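You operate a simulated robot arm through the tools that you are given. There is no shell and no other tool.

You run a simulated robot arm. Do the job below in one go: nothing can be reset, and whatever is moved stays where it is left.

JOB
Close the M7 and W2 drains and drawers, then cap their inlets: blue cap on M7, black on W2.

The check looks at the end state, three seconds after you hand in, the way a careful person would. Anything else that was tipped, shoved, dropped, spilled or broken makes it a failure. Lids that push on must go on centred and level and be pressed home; caps that screw on are set level and turned clockwise until they are tight.

ROBOT AND FRAMES
A 6-joint arm with a two-finger gripper, fixed in place. Base frame: the origin is on the floor under the middle of its stand, x ahead of it, y to its left, z up. Lengths are in mm, angles in rad, forces in N, time in s.
It reaches about 1572 mm from its shoulder. Its first joint turns from -2.897 to 2.897 rad. Payload 2.45 kg.
The TCP is the grasp point between the finger pads, 20 mm short of the fingertips. In the tool frame z runs along the fingers and y along their closing line. The gripper opens to 140 mm; its body begins 168 mm behind the TCP.
Orientation is told as [roll, pitch, yaw] about the base's x, y, z axes, in that order, counted from this pose: with the fingers straight down and closing along the base's y, the tool's x points along the base's -x, its y along +y and its z along -z.

CONTROLS
- The arm moves only by the tool send_rows. Its argument "commands" is a list that holds one entry, the list of rows, each a list of 7 numbers: the shift along the base's x, y, z in units of 150 mm (1.0 is 150 mm), then the turn, a rotation vector about the base's x, y, z in units of 180 degrees (1.0 is 180 degrees), then the closure, from 0 (fully open) to 1 (shut). In form: [[[tx, ty, tz, rx, ry, rz, hand], ...]]. A call has 1 to 20 rows; each row is the pose to reach, as a shift and turn from the pose commanded when the call began. A call with a number of a shift or a turn outside -1 to 1 is refused whole. A row lasts 0.2 s, in which the tool goes at most 50 mm and 0.15 rad; a call with a longer step from one row to the next is refused whole, and so is a gripper value outside its range. A pose out of reach is approached as far as the arm can. The call stops where the force on the tool passes 40 N (or 10 N more than at its start, if that is more) or the arm is blocked; 0.2 s more then pass. Each finger travels about 45 mm/s and halts on what it meets, pressing with about 28 N; the grip force reading is that of the motor and also rises with nothing between the fingers. The clock runs only during rows and for 0.2 s after the last one: add rows that repeat a pose to give the fingers time. It gives the time, the measured TCP pose, the force on the tool (base axes), the opening and the grip force at its end, in the units of the frame above (readings bear some noise), with the torque about the TCP (base axes, N m) and any sound that the robot's microphone picked up, and new pictures: "pictures" is both (left out), scene, wrist or none.
- Cameras (640 x 400 px; columns grow to the right, rows downward): "scene" is fixed at [49.9, -499.1, 1332.8]; the picture's right is [0.47, -0.88, 0.00], its down [-0.37, -0.19, -0.91] and it looks along [0.80, 0.42, -0.42] (base axes); focal length 280 px, centre (320, 200). "wrist" rides on the gripper at [78, 11, -209] in the tool frame; the picture's right is [-0.14, 0.99, 0.00], its down [-0.92, -0.13, -0.37] and it looks along [-0.37, -0.05, 0.93] (tool axes); focal length 280 px, centre (320, 200). There is no depth. A picture from a camera that has moved, and an enlarged one, comes with that camera's place and axes in the base frame and with its lens.
- close_up(camera, box): a new picture of the part [left, top, right, bottom] of that camera's present view, enlarged. It takes no simulated time.
- finish_job(): hands the job in; it is judged then, once.

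Places have to be worked out from the pictures, the camera data and where the tool is seen. Open the gripper and draw the arm clear of the work before you hand the job in, unless the task says otherwise.

The tools are called as a command line: name --argument value ..., lists and objects as JSON in quotes. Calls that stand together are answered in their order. send_rows: Moves the arm, as the interface text tells. Its arguments: {"type":"object","properties":{"commands":{"type":"array"},"pictures":{"type":"string","enum":["both","scene","wrist","none"]}},"required":["commands"]} The other tools are called the same way: close_up (camera, box) takes an enlarged picture of a part of a camera's view; finish_job () hands the job in.

At the start:

```text
time: 0.0
ee_pos: [679.0, 130.7, 1269.8]
ee_rot: [0.002, 0.001, -0.001]
force: [0.1, 0.0, -0.4]
moment: [0.02, -0.01, -0.01]
opening: 139.9
grip_force: 0.0
```

scene: 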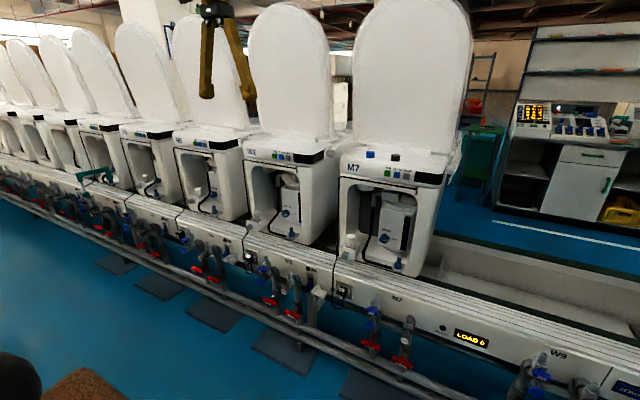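
wrist: 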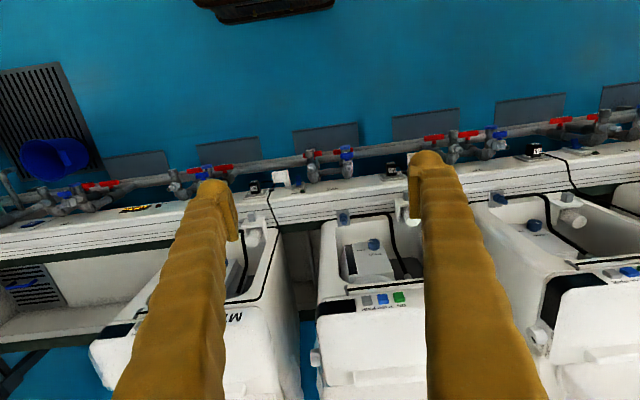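

I start by enlarging the scene view to identify the machines M7 and W2, their drains, drawers and inlets.

close_up --camera "scene" --box '[320, 130, 480, 290]'

close_up --camera "scene" --box '[220, 120, 380, 250]'

close_up --camera "scene" --box '[220, 230, 440, 380]'

close_up --camera "scene" --box '[60, 100, 260, 300]'

close_up --camera "wrist" --box '[160, 100, 480, 320]'

close_up --camera "wrist" --box '[400, 80, 640, 300]'

```text
2.50 times, centred on (400, 210) of scene
camera zoom: at [49.9, -499.1, 1332.8], right [0.47, -0.88, 0.0], down [-0.37, -0.19, -0.91], along [0.8, 0.42, -0.42], focal length 700 px, centre (120, 175)
```

zoom: 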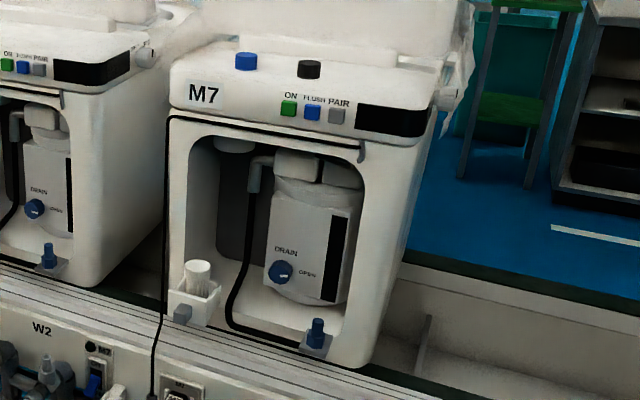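

```text
3.08 times, centred on (300, 185) of scene
camera zoom: at [49.9, -499.1, 1332.8], right [0.47, -0.88, 0.0], down [-0.37, -0.19, -0.91], along [0.8, 0.42, -0.42], focal length 861 px, centre (382, 246)
```

zoom: 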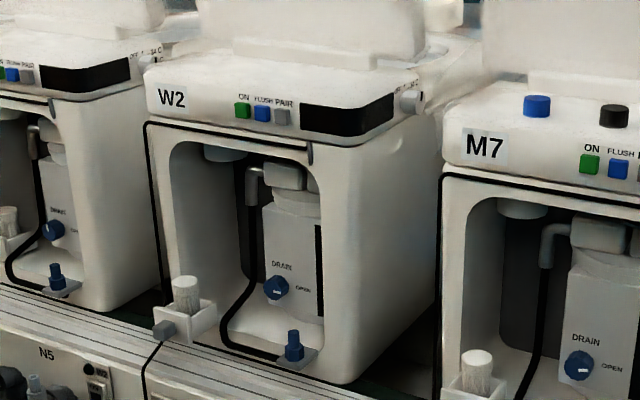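

```text
2.67 times, centred on (330, 305) of scene
camera zoom: at [49.9, -499.1, 1332.8], right [0.47, -0.88, 0.0], down [-0.37, -0.19, -0.91], along [0.8, 0.42, -0.42], focal length 746 px, centre (293, -80)
```

zoom: 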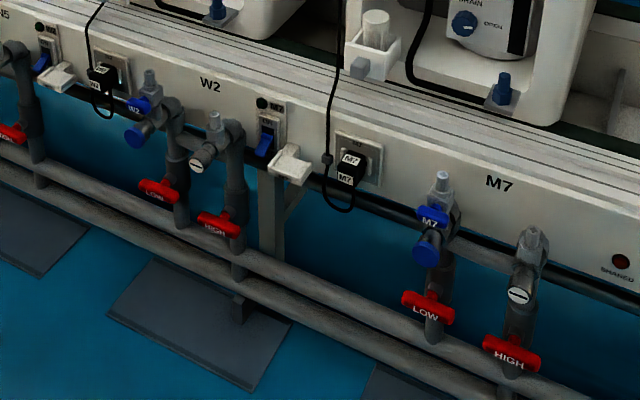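

```text
2.00 times, centred on (160, 200) of scene
camera zoom: at [49.9, -499.1, 1332.8], right [0.47, -0.88, 0.0], down [-0.37, -0.19, -0.91], along [0.8, 0.42, -0.42], focal length 560 px, centre (640, 200)
```

zoom: 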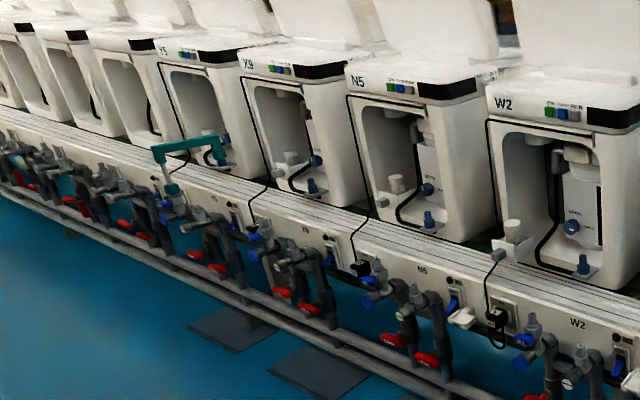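

```text
1.82 times, centred on (320, 210) of wrist
camera zoom: at [601.3, 143.6, 1478.9], right [0.14, 0.99, 0.0], down [0.92, -0.13, 0.37], along [0.37, -0.05, -0.93], focal length 510 px, centre (320, 182)
```

zoom: 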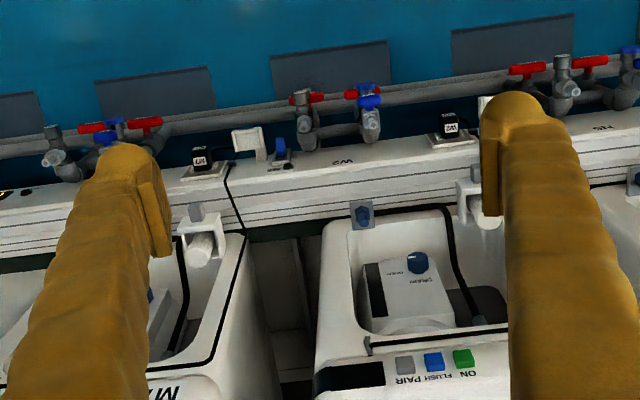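

```text
1.82 times, centred on (520, 190) of wrist
camera zoom: at [601.3, 143.6, 1478.9], right [0.14, 0.99, 0.0], down [0.92, -0.13, 0.37], along [0.37, -0.05, -0.93], focal length 510 px, centre (-44, 218)
```

zoom: 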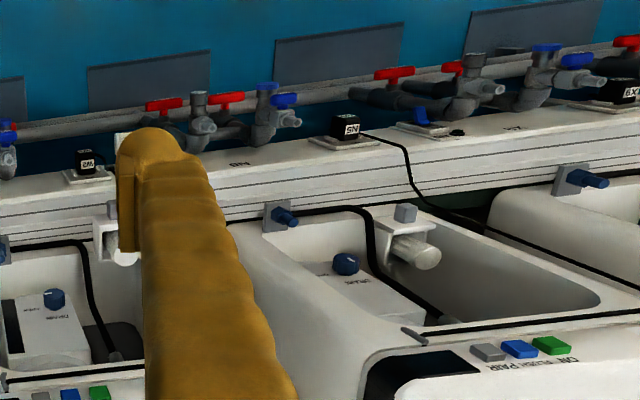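

The scene shows M7 and W2 with a small pull-out drawer on the left, a DRAIN knob and a blue fitting on the sill; the blue and black caps lie on top of M7. I enlarge these more to understand each part.

close_up --camera "scene" --box '[360, 185, 440, 280]'

close_up --camera "scene" --box '[340, 140, 470, 190]'

close_up --camera "scene" --box '[255, 160, 325, 245]'

close_up --camera "scene" --box '[345, 280, 445, 380]'

close_up --camera "scene" --box '[430, 300, 640, 400]'

close_up --camera "scene" --box '[235, 240, 360, 330]'

close_up --camera "wrist" --box '[320, 190, 440, 310]'

close_up --camera "wrist" --box '[80, 180, 300, 400]'

```text
4.21 times, centred on (400, 232) of scene
camera zoom: at [49.9, -499.1, 1332.8], right [0.47, -0.88, 0.0], down [-0.37, -0.19, -0.91], along [0.8, 0.42, -0.42], focal length 1178 px, centre (-17, 63)
```

zoom: 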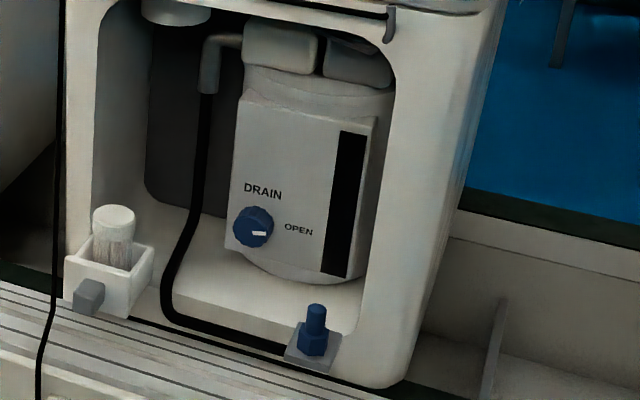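

```text
4.92 times, centred on (405, 165) of scene
camera zoom: at [49.9, -499.1, 1332.8], right [0.47, -0.88, 0.0], down [-0.37, -0.19, -0.91], along [0.8, 0.42, -0.42], focal length 1378 px, centre (-98, 372)
```

zoom: 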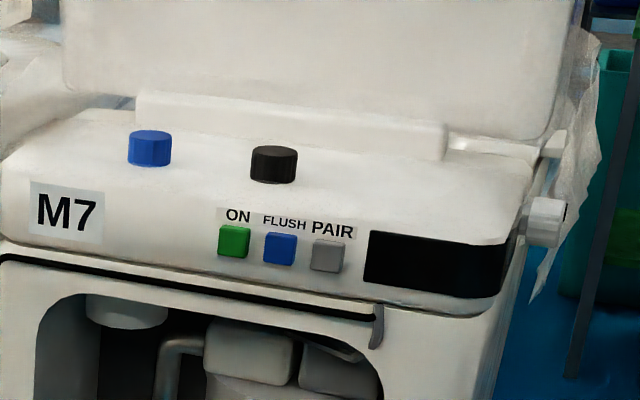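

```text
4.71 times, centred on (290, 202) of scene
camera zoom: at [49.9, -499.1, 1332.8], right [0.47, -0.88, 0.0], down [-0.37, -0.19, -0.91], along [0.8, 0.42, -0.42], focal length 1317 px, centre (461, 188)
```

zoom: 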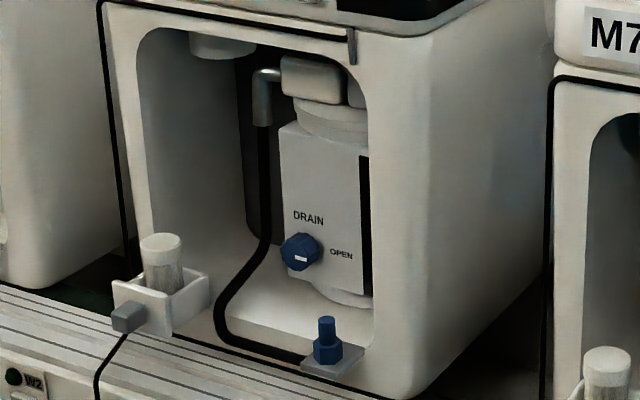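

```text
4.00 times, centred on (395, 330) of scene
camera zoom: at [49.9, -499.1, 1332.8], right [0.47, -0.88, 0.0], down [-0.37, -0.19, -0.91], along [0.8, 0.42, -0.42], focal length 1119 px, centre (20, -320)
```

zoom: 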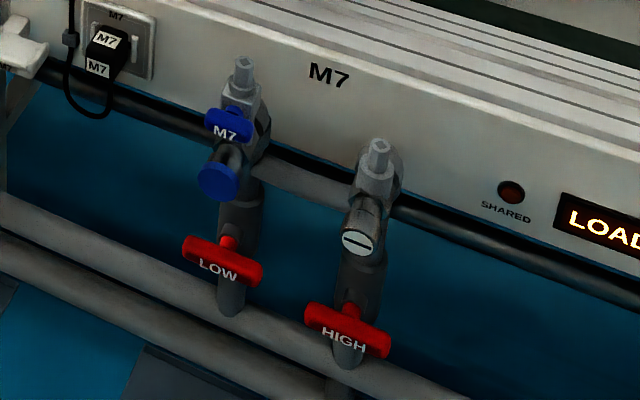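

```text
3.05 times, centred on (535, 350) of scene
camera zoom: at [49.9, -499.1, 1332.8], right [0.47, -0.88, 0.0], down [-0.37, -0.19, -0.91], along [0.8, 0.42, -0.42], focal length 853 px, centre (-335, -257)
```

zoom: 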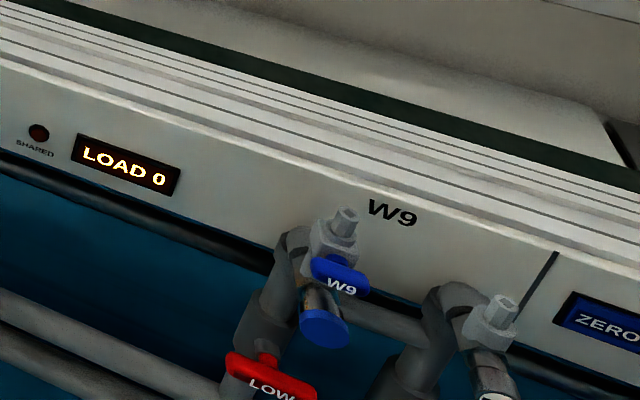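

```text
4.44 times, centred on (298, 285) of scene
camera zoom: at [49.9, -499.1, 1332.8], right [0.47, -0.88, 0.0], down [-0.37, -0.19, -0.91], along [0.8, 0.42, -0.42], focal length 1244 px, centre (420, -178)
```

zoom: 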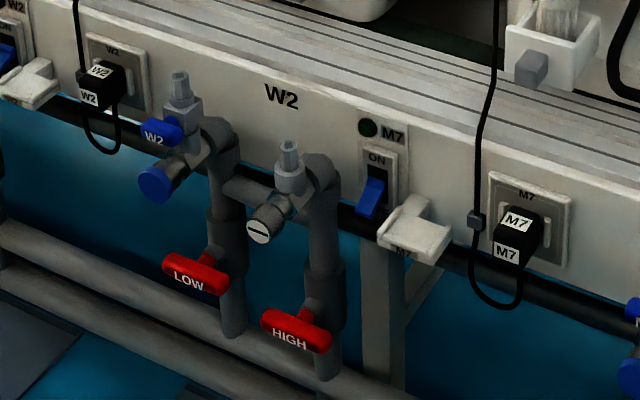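

```text
3.33 times, centred on (380, 250) of wrist
camera zoom: at [601.3, 143.6, 1478.9], right [0.14, 0.99, 0.0], down [0.92, -0.13, 0.37], along [0.37, -0.05, -0.93], focal length 935 px, centre (120, 33)
```

zoom: 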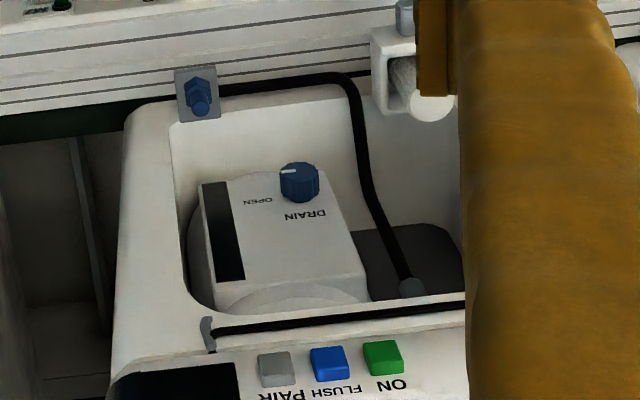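

```text
1.82 times, centred on (190, 290) of wrist
camera zoom: at [601.3, 143.6, 1478.9], right [0.14, 0.99, 0.0], down [0.92, -0.13, 0.37], along [0.37, -0.05, -0.93], focal length 510 px, centre (556, 36)
```

zoom: 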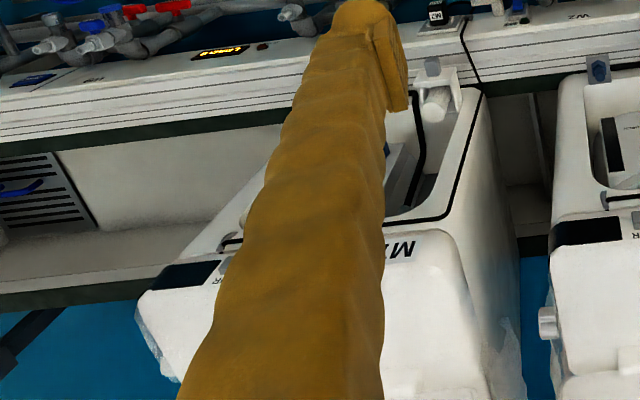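

The close-ups seem truly re-rendered, so I go in further to read labels on the drain knob, the sill fittings and the caps, and compare them with the neighbouring machines.

close_up --camera "scene" --box '[385, 225, 415, 280]'

close_up --camera "scene" --box '[170, 120, 250, 230]'

close_up --camera "scene" --box '[120, 110, 200, 220]'

close_up --camera "scene" --box '[335, 220, 375, 270]'

close_up --camera "scene" --box '[340, 180, 420, 230]'

close_up --camera "scene" --box '[390, 130, 480, 200]'

close_up --camera "scene" --box '[360, 285, 400, 335]'

close_up --camera "scene" --box '[280, 120, 350, 170]'

```text
7.27 times, centred on (400, 252) of scene
camera zoom: at [49.9, -499.1, 1332.8], right [0.47, -0.88, 0.0], down [-0.37, -0.19, -0.91], along [0.8, 0.42, -0.42], focal length 2035 px, centre (-262, -182)
```

zoom: 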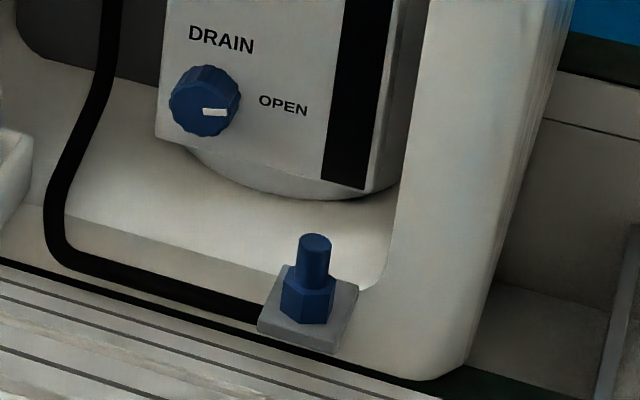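

```text
3.64 times, centred on (210, 175) of scene
camera zoom: at [49.9, -499.1, 1332.8], right [0.47, -0.88, 0.0], down [-0.37, -0.19, -0.91], along [0.8, 0.42, -0.42], focal length 1018 px, centre (720, 291)
```

zoom: 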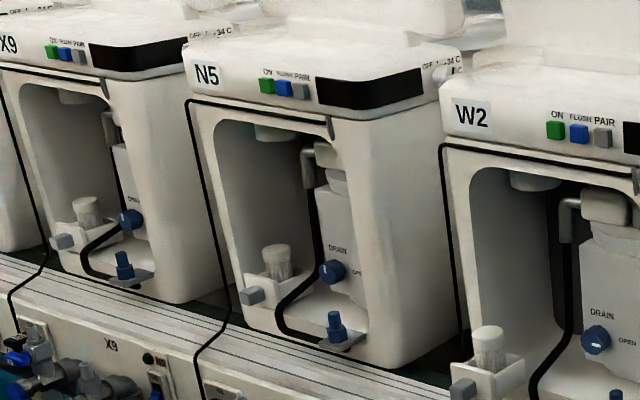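

```text
3.64 times, centred on (160, 165) of scene
camera zoom: at [49.9, -499.1, 1332.8], right [0.47, -0.88, 0.0], down [-0.37, -0.19, -0.91], along [0.8, 0.42, -0.42], focal length 1018 px, centre (902, 327)
```

zoom: 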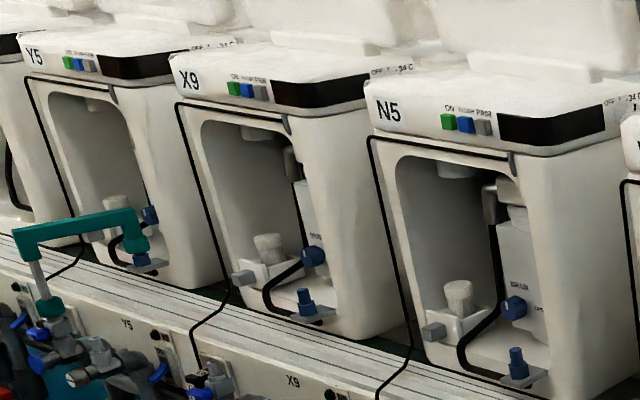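

```text
8.00 times, centred on (355, 245) of scene
camera zoom: at [49.9, -499.1, 1332.8], right [0.47, -0.88, 0.0], down [-0.37, -0.19, -0.91], along [0.8, 0.42, -0.42], focal length 2238 px, centre (40, -160)
```

zoom: 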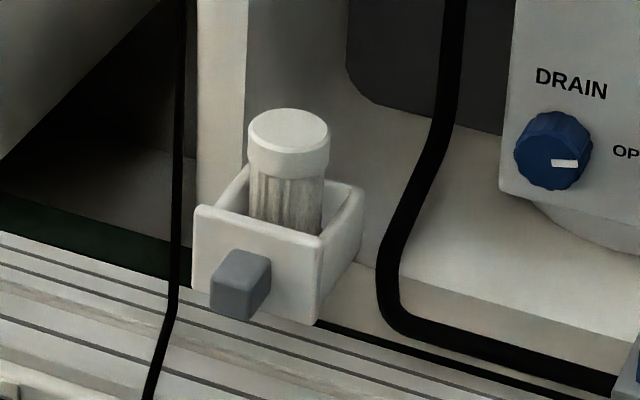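

```text
8.00 times, centred on (380, 205) of scene
camera zoom: at [49.9, -499.1, 1332.8], right [0.47, -0.88, 0.0], down [-0.37, -0.19, -0.91], along [0.8, 0.42, -0.42], focal length 2238 px, centre (-160, 160)
```

zoom: 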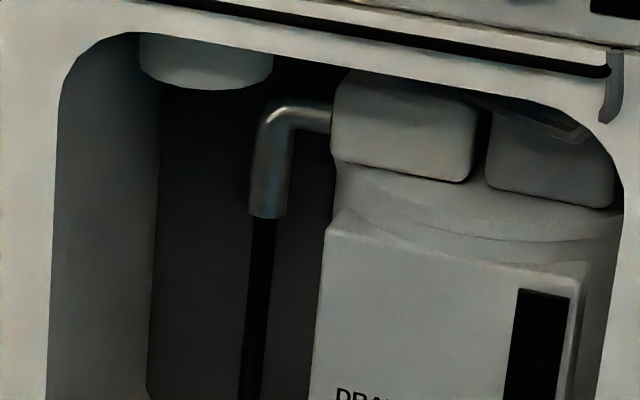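

```text
5.71 times, centred on (435, 165) of scene
camera zoom: at [49.9, -499.1, 1332.8], right [0.47, -0.88, 0.0], down [-0.37, -0.19, -0.91], along [0.8, 0.42, -0.42], focal length 1599 px, centre (-337, 400)
```

zoom: 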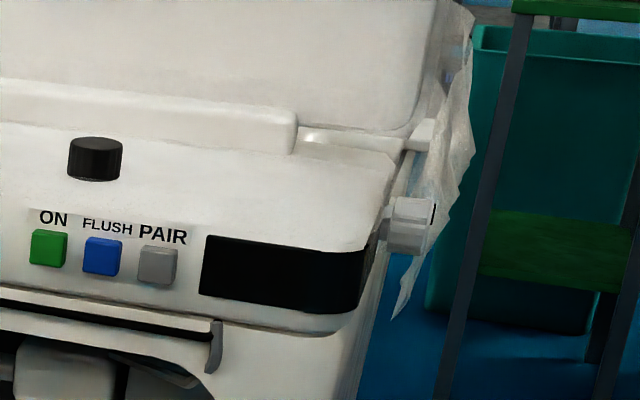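

```text
8.00 times, centred on (380, 310) of scene
camera zoom: at [49.9, -499.1, 1332.8], right [0.47, -0.88, 0.0], down [-0.37, -0.19, -0.91], along [0.8, 0.42, -0.42], focal length 2238 px, centre (-160, -680)
```

zoom: 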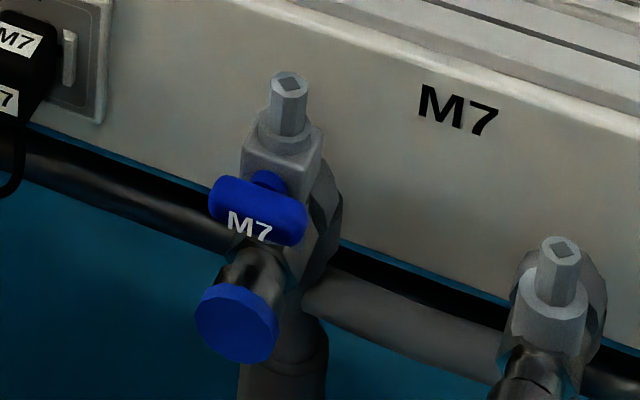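

```text
8.00 times, centred on (315, 145) of scene
camera zoom: at [49.9, -499.1, 1332.8], right [0.47, -0.88, 0.0], down [-0.37, -0.19, -0.91], along [0.8, 0.42, -0.42], focal length 2238 px, centre (360, 640)
```

zoom: 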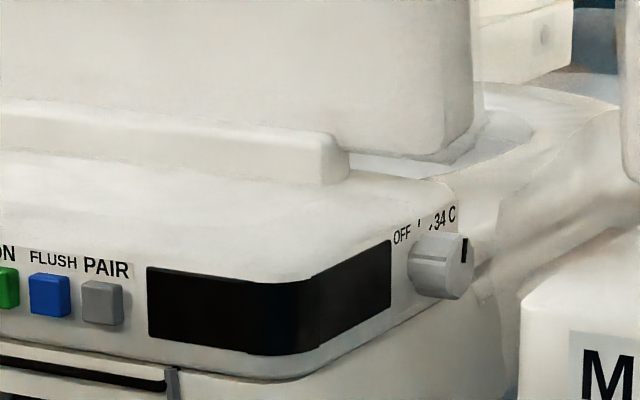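

Neighbouring N5, X9 and Y5 serve as references for the closed state; I zoom in on their knobs and drawers.

close_up --camera "scene" --box '[190, 170, 240, 230]'

close_up --camera "scene" --box '[135, 160, 185, 210]'

close_up --camera "scene" --box '[255, 200, 315, 250]'

close_up --camera "wrist" --box '[540, 170, 640, 270]'

close_up --camera "wrist" --box '[480, 180, 600, 260]'

close_up --camera "wrist" --box '[330, 200, 370, 240]'

```text
6.67 times, centred on (215, 200) of scene
camera zoom: at [49.9, -499.1, 1332.8], right [0.47, -0.88, 0.0], down [-0.37, -0.19, -0.91], along [0.8, 0.42, -0.42], focal length 1865 px, centre (1020, 200)
```

zoom: 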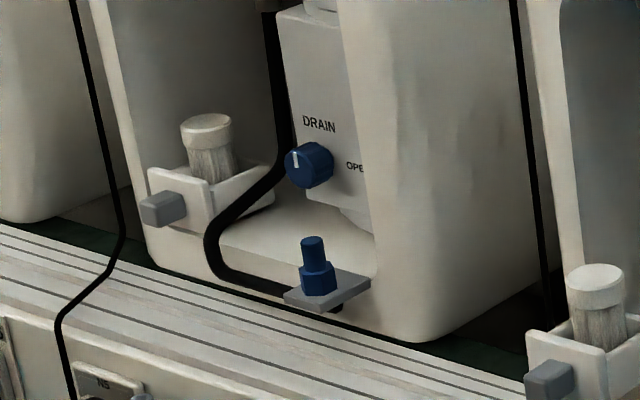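

```text
8.00 times, centred on (160, 185) of scene
camera zoom: at [49.9, -499.1, 1332.8], right [0.47, -0.88, 0.0], down [-0.37, -0.19, -0.91], along [0.8, 0.42, -0.42], focal length 2238 px, centre (1600, 320)
```

zoom: 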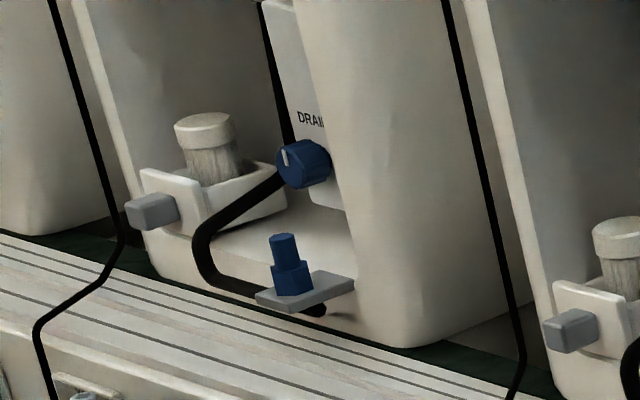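

```text
8.00 times, centred on (285, 225) of scene
camera zoom: at [49.9, -499.1, 1332.8], right [0.47, -0.88, 0.0], down [-0.37, -0.19, -0.91], along [0.8, 0.42, -0.42], focal length 2238 px, centre (600, 0)
```

zoom: 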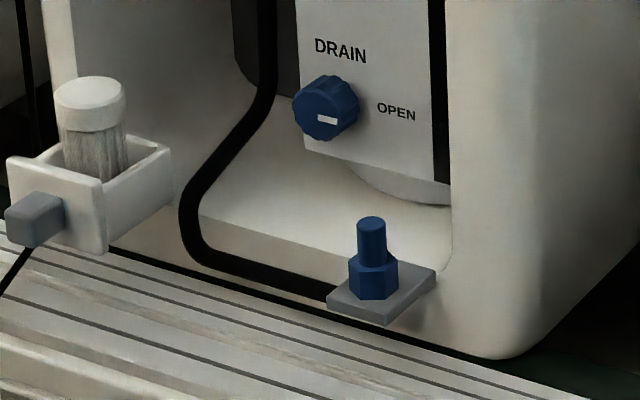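

```text
4.00 times, centred on (590, 220) of wrist
camera zoom: at [601.3, 143.6, 1478.9], right [0.14, 0.99, 0.0], down [0.92, -0.13, 0.37], along [0.37, -0.05, -0.93], focal length 1122 px, centre (-760, 120)
```

zoom: 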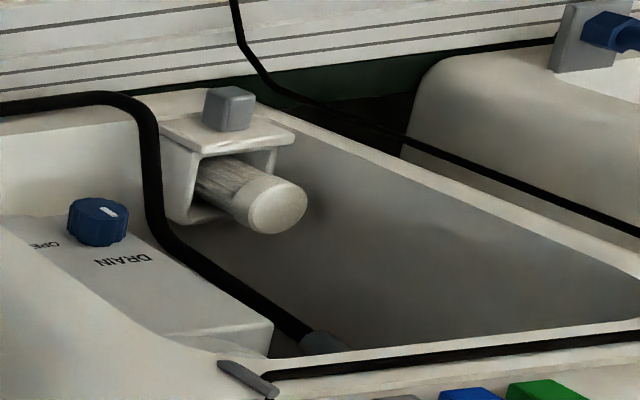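

```text
5.00 times, centred on (540, 220) of wrist
camera zoom: at [601.3, 143.6, 1478.9], right [0.14, 0.99, 0.0], down [0.92, -0.13, 0.37], along [0.37, -0.05, -0.93], focal length 1402 px, centre (-780, 100)
```

zoom: 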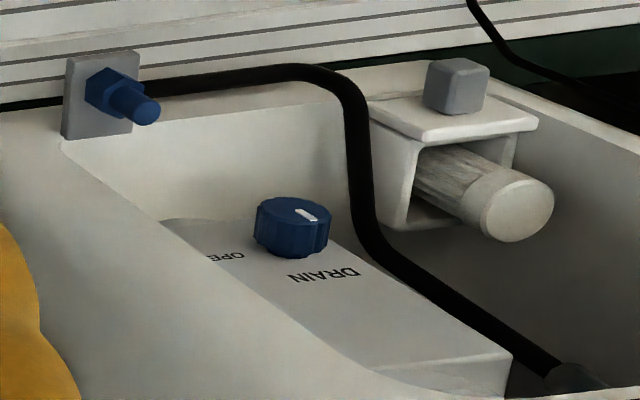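

```text
10.00 times, centred on (350, 220) of wrist
camera zoom: at [601.3, 143.6, 1478.9], right [0.14, 0.99, 0.0], down [0.92, -0.13, 0.37], along [0.37, -0.05, -0.93], focal length 2804 px, centre (20, 0)
```

zoom: 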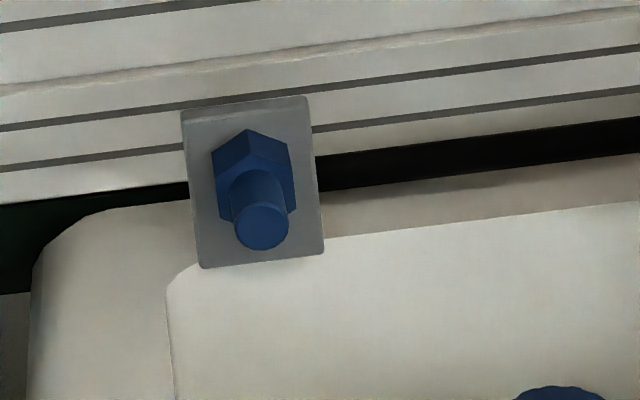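

N5's pointer stands straight up toward DRAIN (closed) with its drawer flush, while M7 and W2 point at OPEN with drawers out ~75 mm. I judge M7's knob at about (1120,-259,649), its sill fitting at (1022,-352,~620), caps near (1062,-186,1030) and (1068,-280,1030). I move toward M7 with a 35° forward tilt to look at the caps.

send_rows --commands '[[[0.13, -0.18, 0, 0, -0.0389, 0, 0], [0.26, -0.36, 0, 0, -0.0778, 0, 0], [0.39, -0.54, 0, 0, -0.1167, 0, 0], [0.52, -0.72, 0, 0, -0.1556, 0, 0], [0.6, -0.9, 0, 0, -0.1944, 0, 0]]]' --pictures "none"

send_rows --commands '[[[0.1, -0.25, 0, 0, 0, 0, 0], [0.2, -0.5, 0, 0, 0, 0, 0], [0.3, -0.75, 0, 0, 0, 0, 0], [0.4, -0.95, 0, 0, 0, 0, 0], [0.5, -1, 0, 0, 0, 0, 0]]]' --pictures "both"

```text
time: 1.2
ee_pos: [768.2, -3.4, 1271.9]
ee_rot: [0.003, -0.612, -0.001]
force: [0.0, -0.7, 0.0]
moment: [-0.02, 0.0, -0.01]
opening: 140.0
grip_force: 0.0
```

```text
time: 2.4
ee_pos: [843.8, -154.3, 1270.7]
ee_rot: [-0.001, -0.611, 0.0]
force: [-1.5, -0.1, 0.4]
moment: [0.01, -0.01, 0.01]
opening: 139.8
grip_force: 0.0
camera wrist: at [660.5, -142.4, 1396.6], right [0.11, 0.99, 0.08], down [0.54, -0.13, 0.83], along [0.83, -0.05, -0.55], focal length 280 px, centre (320, 200)
```

scene: 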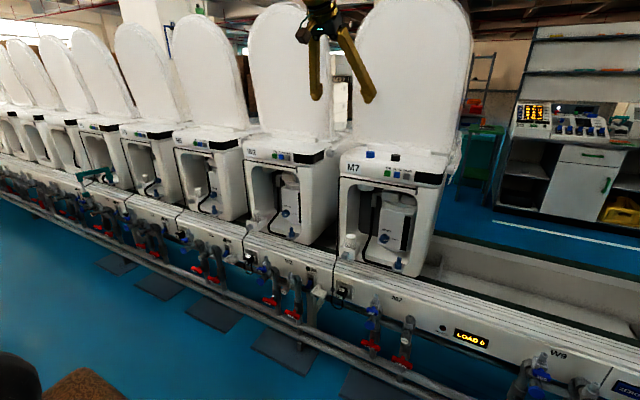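
wrist: 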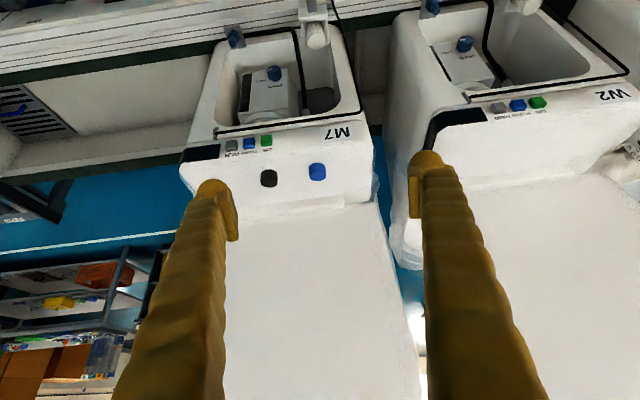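

The wrist view (upside-down) shows M7 with both caps on its head. I zoom into caps, sill fitting and drawer from here.

close_up --camera "wrist" --box '[240, 145, 360, 205]'

close_up --camera "wrist" --box '[200, 0, 370, 130]'

close_up --camera "wrist" --box '[400, 0, 600, 120]'

close_up --camera "wrist" --box '[170, 20, 280, 180]'

```text
5.33 times, centred on (300, 175) of wrist
camera zoom: at [660.5, -142.4, 1396.6], right [0.11, 0.99, 0.08], down [0.54, -0.13, 0.83], along [0.83, -0.05, -0.55], focal length 1495 px, centre (427, 333)
```

zoom: 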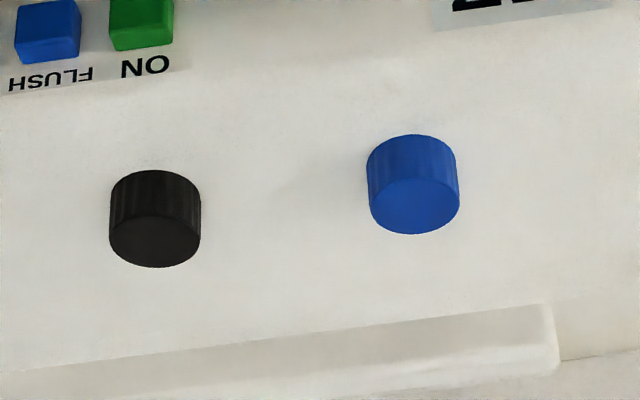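

```text
3.08 times, centred on (285, 65) of wrist
camera zoom: at [660.5, -142.4, 1396.6], right [0.11, 0.99, 0.08], down [0.54, -0.13, 0.83], along [0.83, -0.05, -0.55], focal length 863 px, centre (428, 615)
```

zoom: 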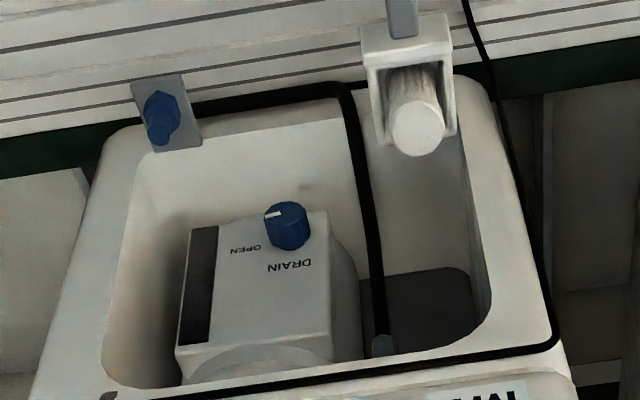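

```text
3.20 times, centred on (500, 60) of wrist
camera zoom: at [660.5, -142.4, 1396.6], right [0.11, 0.99, 0.08], down [0.54, -0.13, 0.83], along [0.83, -0.05, -0.55], focal length 897 px, centre (-256, 648)
```

zoom: 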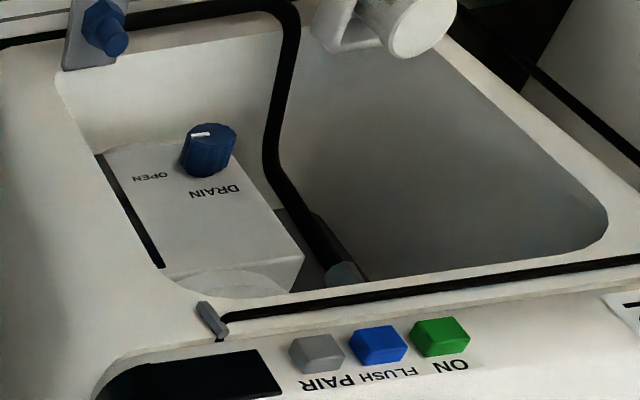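

```text
2.50 times, centred on (225, 100) of wrist
camera zoom: at [660.5, -142.4, 1396.6], right [0.11, 0.99, 0.08], down [0.54, -0.13, 0.83], along [0.83, -0.05, -0.55], focal length 701 px, centre (558, 450)
```

zoom: 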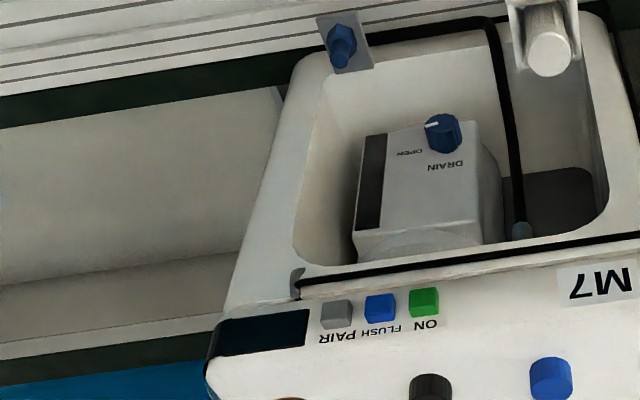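

Caps triangulate to tops at about (1118,-168,1039) blue and (1118,-270,1038) black (35 mm wide, ~22 mm tall); the M7 inlet post tip is about (1022,-351,646), knob face (1099,-262,667), drawer handle about (975,-135,612). I start with the drawers: turn the fingers horizontal toward +x, roll so the camera is at the side, and come down in front of M7.

send_rows --commands '[[[-0.1, 0, -0.15, 0, -0.0437, 0, 0.3], [-0.2, 0, -0.3, 0, -0.0873, 0, 0.5], [-0.3, 0, -0.45, 0, -0.131, 0, 0.7], [-0.4, 0, -0.6, 0, -0.1746, 0, 1], [-0.5, 0, -0.75, 0, -0.2183, 0, 1], [-0.5, 0, -0.9, 0, -0.262, 0, 1], [-0.5, 0, -1, 0, -0.3056, 0, 1]]]' --pictures "none"

send_rows --commands '[[[0, 0, -0.1, -0.0455, 0, 0, 1], [0, 0, -0.2, -0.0909, 0, 0, 1], [0, 0, -0.3, -0.1364, 0, 0, 1], [0, 0, -0.4, -0.1818, 0, 0, 1], [0, 0, -0.5, -0.2273, 0, 0, 1], [0, 0, -0.6, -0.2727, 0, 0, 1], [0, 0, -0.7, -0.3182, 0, 0, 1], [0, 0, -0.8, -0.3636, 0, 0, 1], [0, 0, -0.9, -0.4091, 0, 0, 1], [0, 0, -1, -0.4546, 0, 0, 1], [0, 0, -1, -0.5, 0, 0, 1]]]' --pictures "both"

```text
time: 4.0
ee_pos: [769.4, -146.4, 1118.9]
ee_rot: [-1.363, -1.565, 1.382]
force: [0.5, -5.0, 1.3]
moment: [0.03, 0.11, 0.68]
opening: 1.6
grip_force: 0.0
```

```text
time: 6.4
ee_pos: [722.7, -225.1, 1167.1]
ee_rot: [-0.942, -0.425, 1.25]
force: [-0.1, 0.7, 0.6]
moment: [-0.02, -0.01, 0.02]
opening: 0.1
grip_force: 27.5
out of reach, approached as far as the arm can: row 1, 2, 3, 4, 5, 6, 7, 8, 9, 10, 11
camera wrist: at [518.7, -281.2, 1238.1], right [-0.41, 0.62, -0.67], down [0.01, 0.74, 0.67], along [0.91, 0.27, -0.31], focal length 280 px, centre (320, 200)
```

scene: 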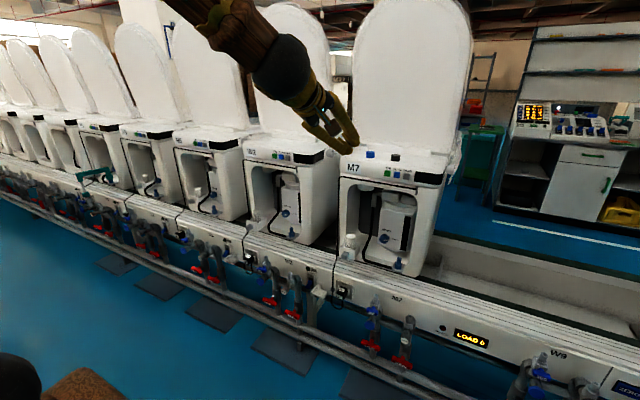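
wrist: 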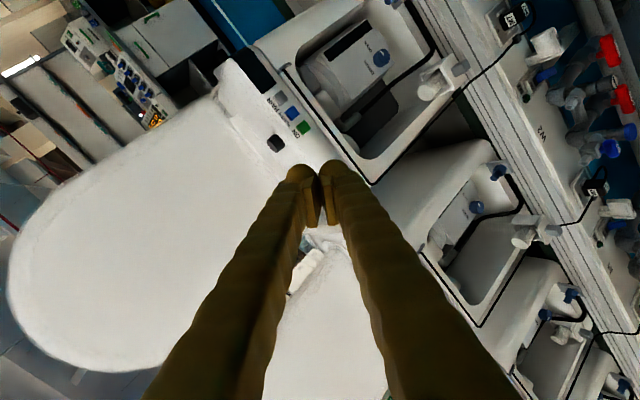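

The arm reports the rolled horizontal pose as out of reach and stopped partway at (723,-225,1167). I send one neutral row to see what pose is now the commanded one.

send_rows --commands '[[[0, 0, 0, 0, 0, 0, 1]]]' --pictures "none"

```text
time: 6.8
ee_pos: [721.9, -226.1, 1167.2]
ee_rot: [-0.942, -0.429, 1.249]
force: [0.0, -0.4, -0.3]
moment: [0.0, -0.03, -0.04]
opening: 0.0
grip_force: 27.8
```

The commanded pose is now the reached one, so I can continue from here; the earlier pose was probably too folded (too close to the base). I go back to an unrolled orientation tilted 60° forward while moving out and down to about (860,-135,1030).

send_rows --commands '[[[0.115, 0.076, -0.114, 0.0359, -0.002, -0.0207, 1], [0.23, 0.152, -0.228, 0.0719, -0.0039, -0.0414, 1], [0.345, 0.228, -0.342, 0.1078, -0.0059, -0.0621, 1], [0.46, 0.304, -0.457, 0.1437, -0.0078, -0.0829, 1], [0.575, 0.379, -0.571, 0.1797, -0.0098, -0.1036, 1], [0.69, 0.455, -0.685, 0.2156, -0.0117, -0.1243, 1], [0.805, 0.531, -0.8, 0.2516, -0.0137, -0.145, 1], [0.92, 0.607, -0.913, 0.2875, -0.0156, -0.1657, 1]]]' --pictures "scene"

```text
time: 8.6
ee_pos: [860.5, -133.3, 1030.8]
ee_rot: [0.003, -1.048, -0.005]
force: [-0.7, -0.4, 1.0]
moment: [0.01, 0.01, 0.02]
opening: 0.2
grip_force: 28.2
```

scene: 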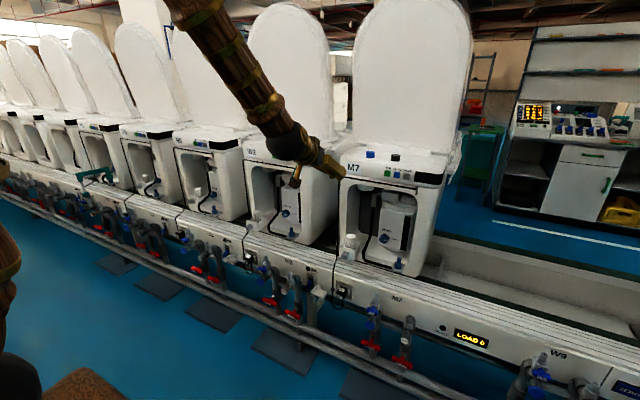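

That pose was reached exactly. I continue down in front of M7 while tilting toward horizontal, checking reach as I go.

send_rows --commands '[[[0, 0, -0.25, 0, -0.0278, 0, 1], [0, 0, -0.5, 0, -0.0556, 0, 1], [0, 0, -0.75, 0, -0.0833, 0, 1], [0, 0, -1, 0, -0.0833, 0, 1]]]' --pictures "none"

send_rows --commands '[[[0, 0, -0.25, 0, -0.0278, 0, 1], [0, 0, -0.5, 0, -0.0556, 0, 1], [0, 0, -0.75, 0, -0.0833, 0, 1], [0, 0, -1, 0, -0.0833, 0, 1]]]' --pictures "both"

```text
time: 9.6
ee_pos: [873.7, -130.6, 898.2]
ee_rot: [0.248, -1.285, -0.241]
force: [0.0, -0.8, 0.1]
moment: [0.0, -0.02, 0.02]
opening: 0.1
grip_force: 28.0
out of reach, approached as far as the arm can: row 3, 4
```

```text
time: 10.6
ee_pos: [893.2, -137.9, 763.0]
ee_rot: [1.423, -1.407, -1.4]
force: [0.5, -0.2, 0.5]
moment: [-0.02, 0.01, 0.01]
opening: 0.4
grip_force: 27.9
out of reach, approached as far as the arm can: row 1, 2, 3, 4
camera wrist: at [683.5, -119.0, 692.2], right [-0.02, 0.96, 0.3], down [-0.34, -0.28, 0.9], along [0.94, -0.09, 0.33], focal length 280 px, centre (320, 200)
```

scene: 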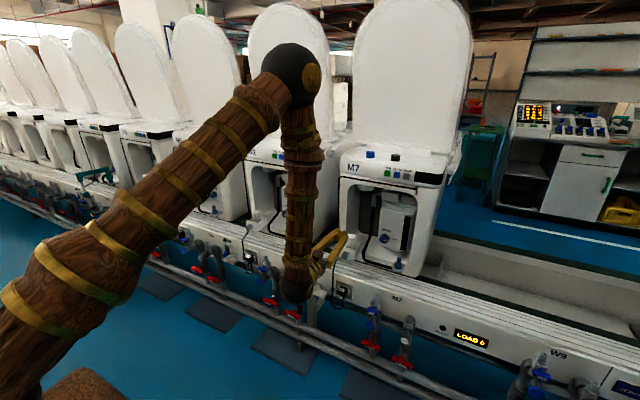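
wrist: 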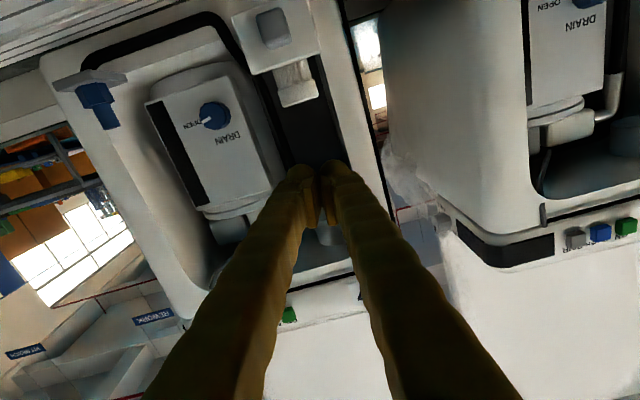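

The arm has settled into an elbow-up configuration with the fingers horizontal along +x at (893,-138,763), a good posture for the drawer and knob. I look closely from here before moving.

close_up --camera "wrist" --box '[40, 0, 340, 190]'

close_up --camera "scene" --box '[240, 210, 420, 330]'

close_up --camera "wrist" --box '[210, 0, 350, 120]'

```text
2.11 times, centred on (190, 95) of wrist
camera zoom: at [683.5, -119.0, 692.2], right [-0.02, 0.96, 0.3], down [-0.34, -0.28, 0.9], along [0.94, -0.09, 0.33], focal length 590 px, centre (594, 421)
```

zoom: 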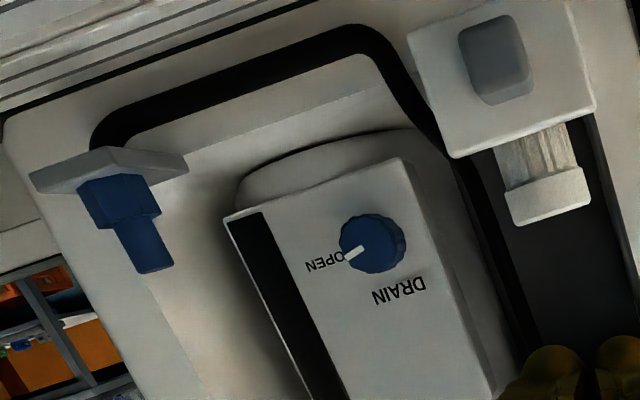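

```text
3.33 times, centred on (330, 270) of scene
camera zoom: at [49.9, -499.1, 1332.8], right [0.47, -0.88, 0.0], down [-0.37, -0.19, -0.91], along [0.8, 0.42, -0.42], focal length 933 px, centre (287, -33)
```

zoom: 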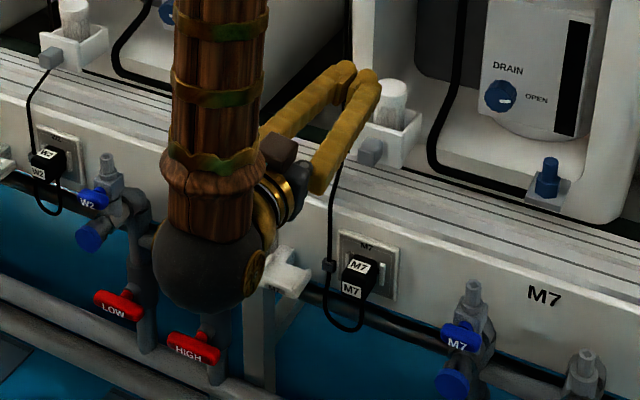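

```text
3.33 times, centred on (280, 60) of wrist
camera zoom: at [683.5, -119.0, 692.2], right [-0.02, 0.96, 0.3], down [-0.34, -0.28, 0.9], along [0.94, -0.09, 0.33], focal length 935 px, centre (453, 667)
```

zoom: 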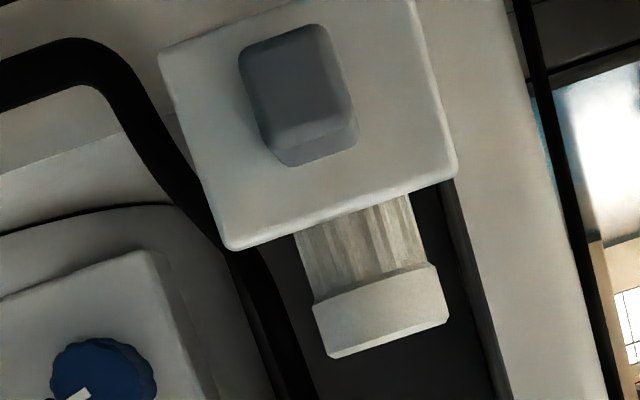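

Handle front face triangulates to (957,-136,625); comparing with N5 the closed handle sits near x≈1040. I lower the closed fingers to z=625 directly in front of the handle, keeping 40+ mm gap.

send_rows --commands '[[[0, 0.005, -0.25, 0, 0, 0, 1], [0, 0.01, -0.5, 0, 0, 0, 1], [0, 0.01, -0.75, 0, 0, 0, 1], [0, 0.01, -0.92, 0, 0, 0, 1]]]' --pictures "both"

```text
time: 11.6
ee_pos: [902.0, -134.7, 629.3]
ee_rot: [1.427, -1.375, -1.403]
force: [0.3, 0.2, -0.6]
moment: [-0.02, -0.01, 0.01]
opening: 0.2
grip_force: 28.3
out of reach, approached as far as the arm can: row 2, 3, 4
camera wrist: at [692.0, -114.1, 559.4], right [-0.02, 0.95, 0.32], down [-0.34, -0.31, 0.89], along [0.94, -0.09, 0.32], focal length 280 px, centre (320, 200)
```

scene: 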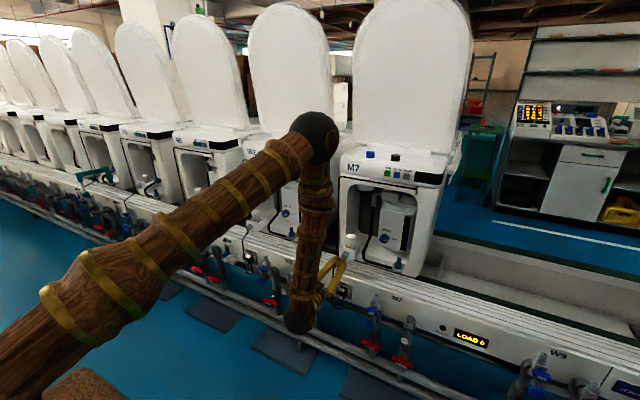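
wrist: 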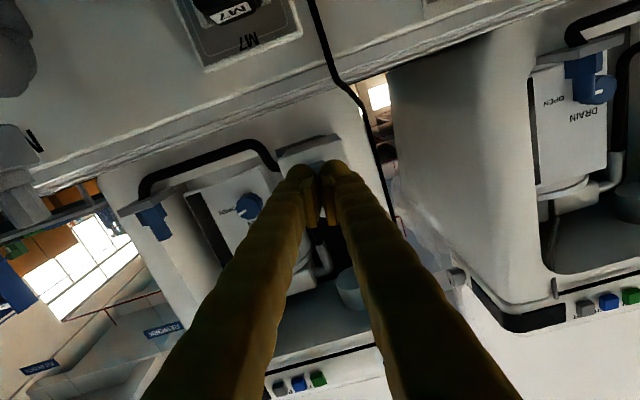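

The fingertips are now right in front of M7's handle at z≈629. I push forward in 10 mm steps and stop short of the expected closed position to check.

send_rows --commands '[[[0.0667, 0, -0.01, 0, 0, 0, 1], [0.1333, 0, -0.02, 0, 0, 0, 1], [0.2, 0, -0.02, 0, 0, 0, 1], [0.2667, 0, -0.02, 0, 0, 0, 1], [0.3333, 0, -0.02, 0, 0, 0, 1], [0.4, 0, -0.02, 0, 0, 0, 1], [0.4667, 0, -0.02, 0, 0, 0, 1], [0.5333, 0, -0.02, 0, 0, 0, 1], [0.6, 0, -0.02, 0, 0, 0, 1]]]' --pictures "both"

```text
time: 13.6
ee_pos: [990.3, -144.6, 623.9]
ee_rot: [1.412, -1.406, -1.372]
force: [-0.1, 0.2, 0.2]
moment: [0.0, 0.0, 0.0]
opening: 0.0
grip_force: 28.0
out of reach, approached as far as the arm can: row 1, 2, 3, 4, 5, 6, 7, 8, 9
camera wrist: at [778.3, -129.5, 553.7], right [-0.03, 0.95, 0.3], down [-0.33, -0.29, 0.9], along [0.94, -0.07, 0.33], focal length 280 px, centre (320, 200)
```

scene: 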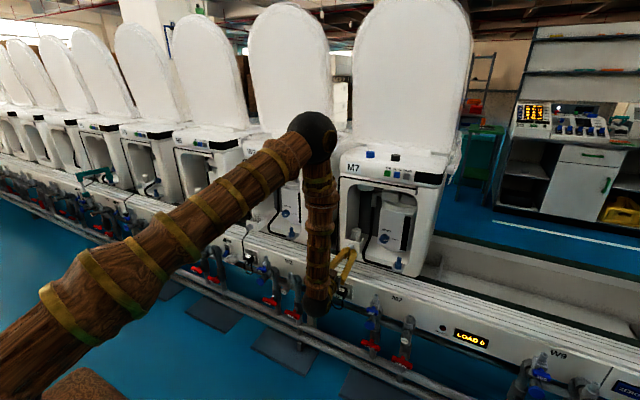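
wrist: 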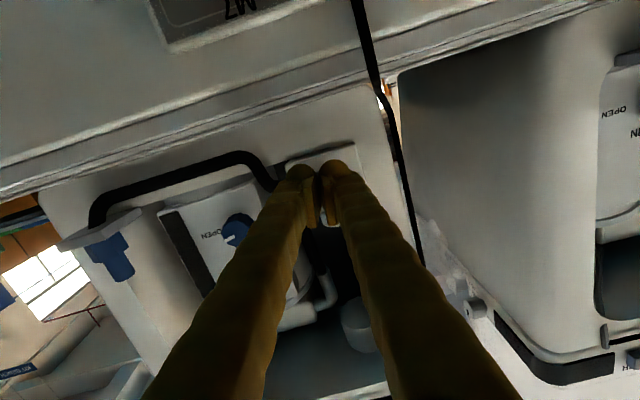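

No force yet; the TCP is at (990,-145,624) so the handle should be near x≈1010. I zoom in to verify the drawer is moving in and the cylinder still stands.

close_up --camera "scene" --box '[310, 210, 430, 320]'

close_up --camera "wrist" --box '[240, 120, 400, 240]'

```text
3.64 times, centred on (370, 265) of scene
camera zoom: at [49.9, -499.1, 1332.8], right [0.47, -0.88, 0.0], down [-0.37, -0.19, -0.91], along [0.8, 0.42, -0.42], focal length 1018 px, centre (138, -36)
```

zoom: 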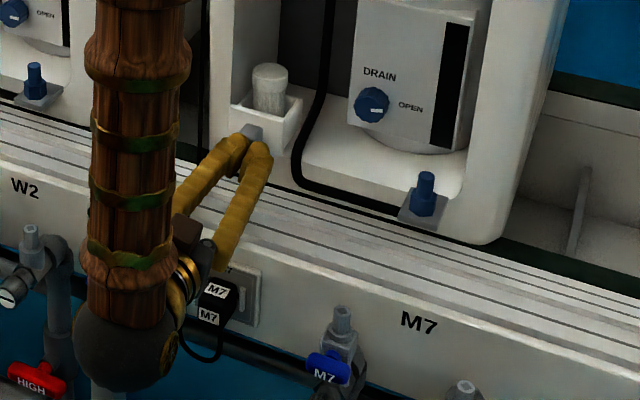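

```text
3.33 times, centred on (320, 180) of wrist
camera zoom: at [778.3, -129.5, 553.7], right [-0.03, 0.95, 0.3], down [-0.33, -0.29, 0.9], along [0.94, -0.07, 0.33], focal length 935 px, centre (320, 267)
```

zoom: 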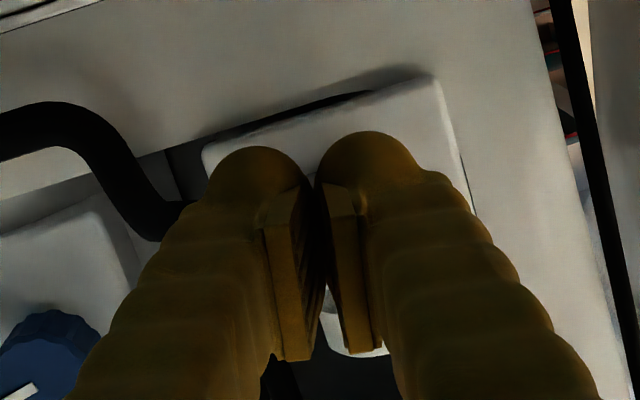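

The drawer is sliding in with the cylinder upright. I continue in 5 mm steps, correcting y back toward the handle centre, until it stops.

send_rows --commands '[[[0.0333, 0.03, 0, 0, 0, 0, 1], [0.0667, 0.05, 0, 0, 0, 0, 1], [0.1, 0.06, 0, 0, 0, 0, 1], [0.1333, 0.06, 0, 0, 0, 0, 1], [0.1667, 0.06, 0, 0, 0, 0, 1], [0.2, 0.06, 0, 0, 0, 0, 1], [0.2333, 0.06, 0, 0, 0, 0, 1], [0.2667, 0.06, 0, 0, 0, 0, 1]]]' --pictures "both"

```text
time: 14.6
ee_pos: [1002.3, -146.4, 624.1]
ee_rot: [1.411, -1.405, -1.37]
force: [-20.6, -1.3, 6.9]
moment: [0.05, -0.39, 0.17]
opening: 0.0
grip_force: 27.6
out of reach, approached as far as the arm can: row 1, 2, 3, 4
stopped in row 4: the force on the tool passed its limit at 75 N (the readings are from after the stop); the commanded pose is now the measured one
camera wrist: at [789.7, -131.8, 553.8], right [-0.03, 0.95, 0.3], down [-0.33, -0.29, 0.9], along [0.94, -0.07, 0.33], focal length 280 px, centre (320, 200)
```

scene: 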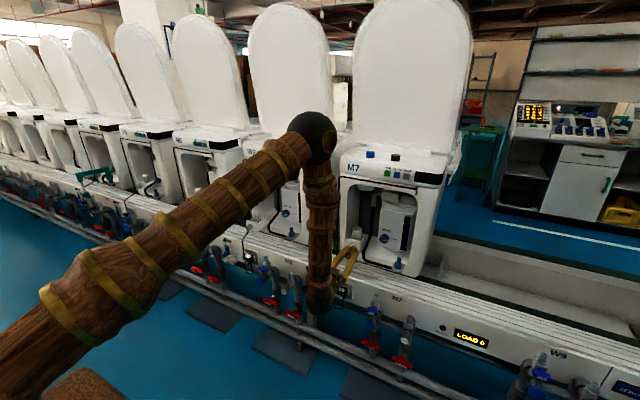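
wrist: 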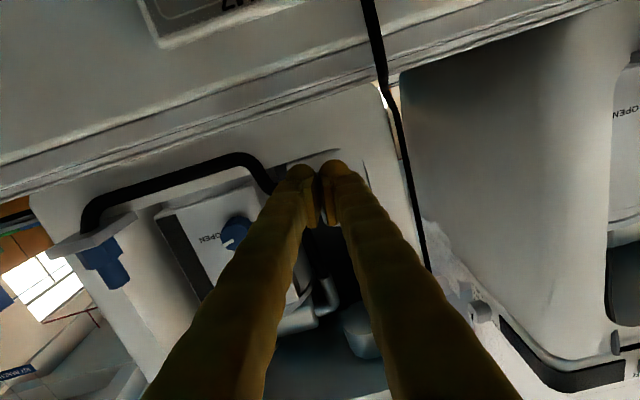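

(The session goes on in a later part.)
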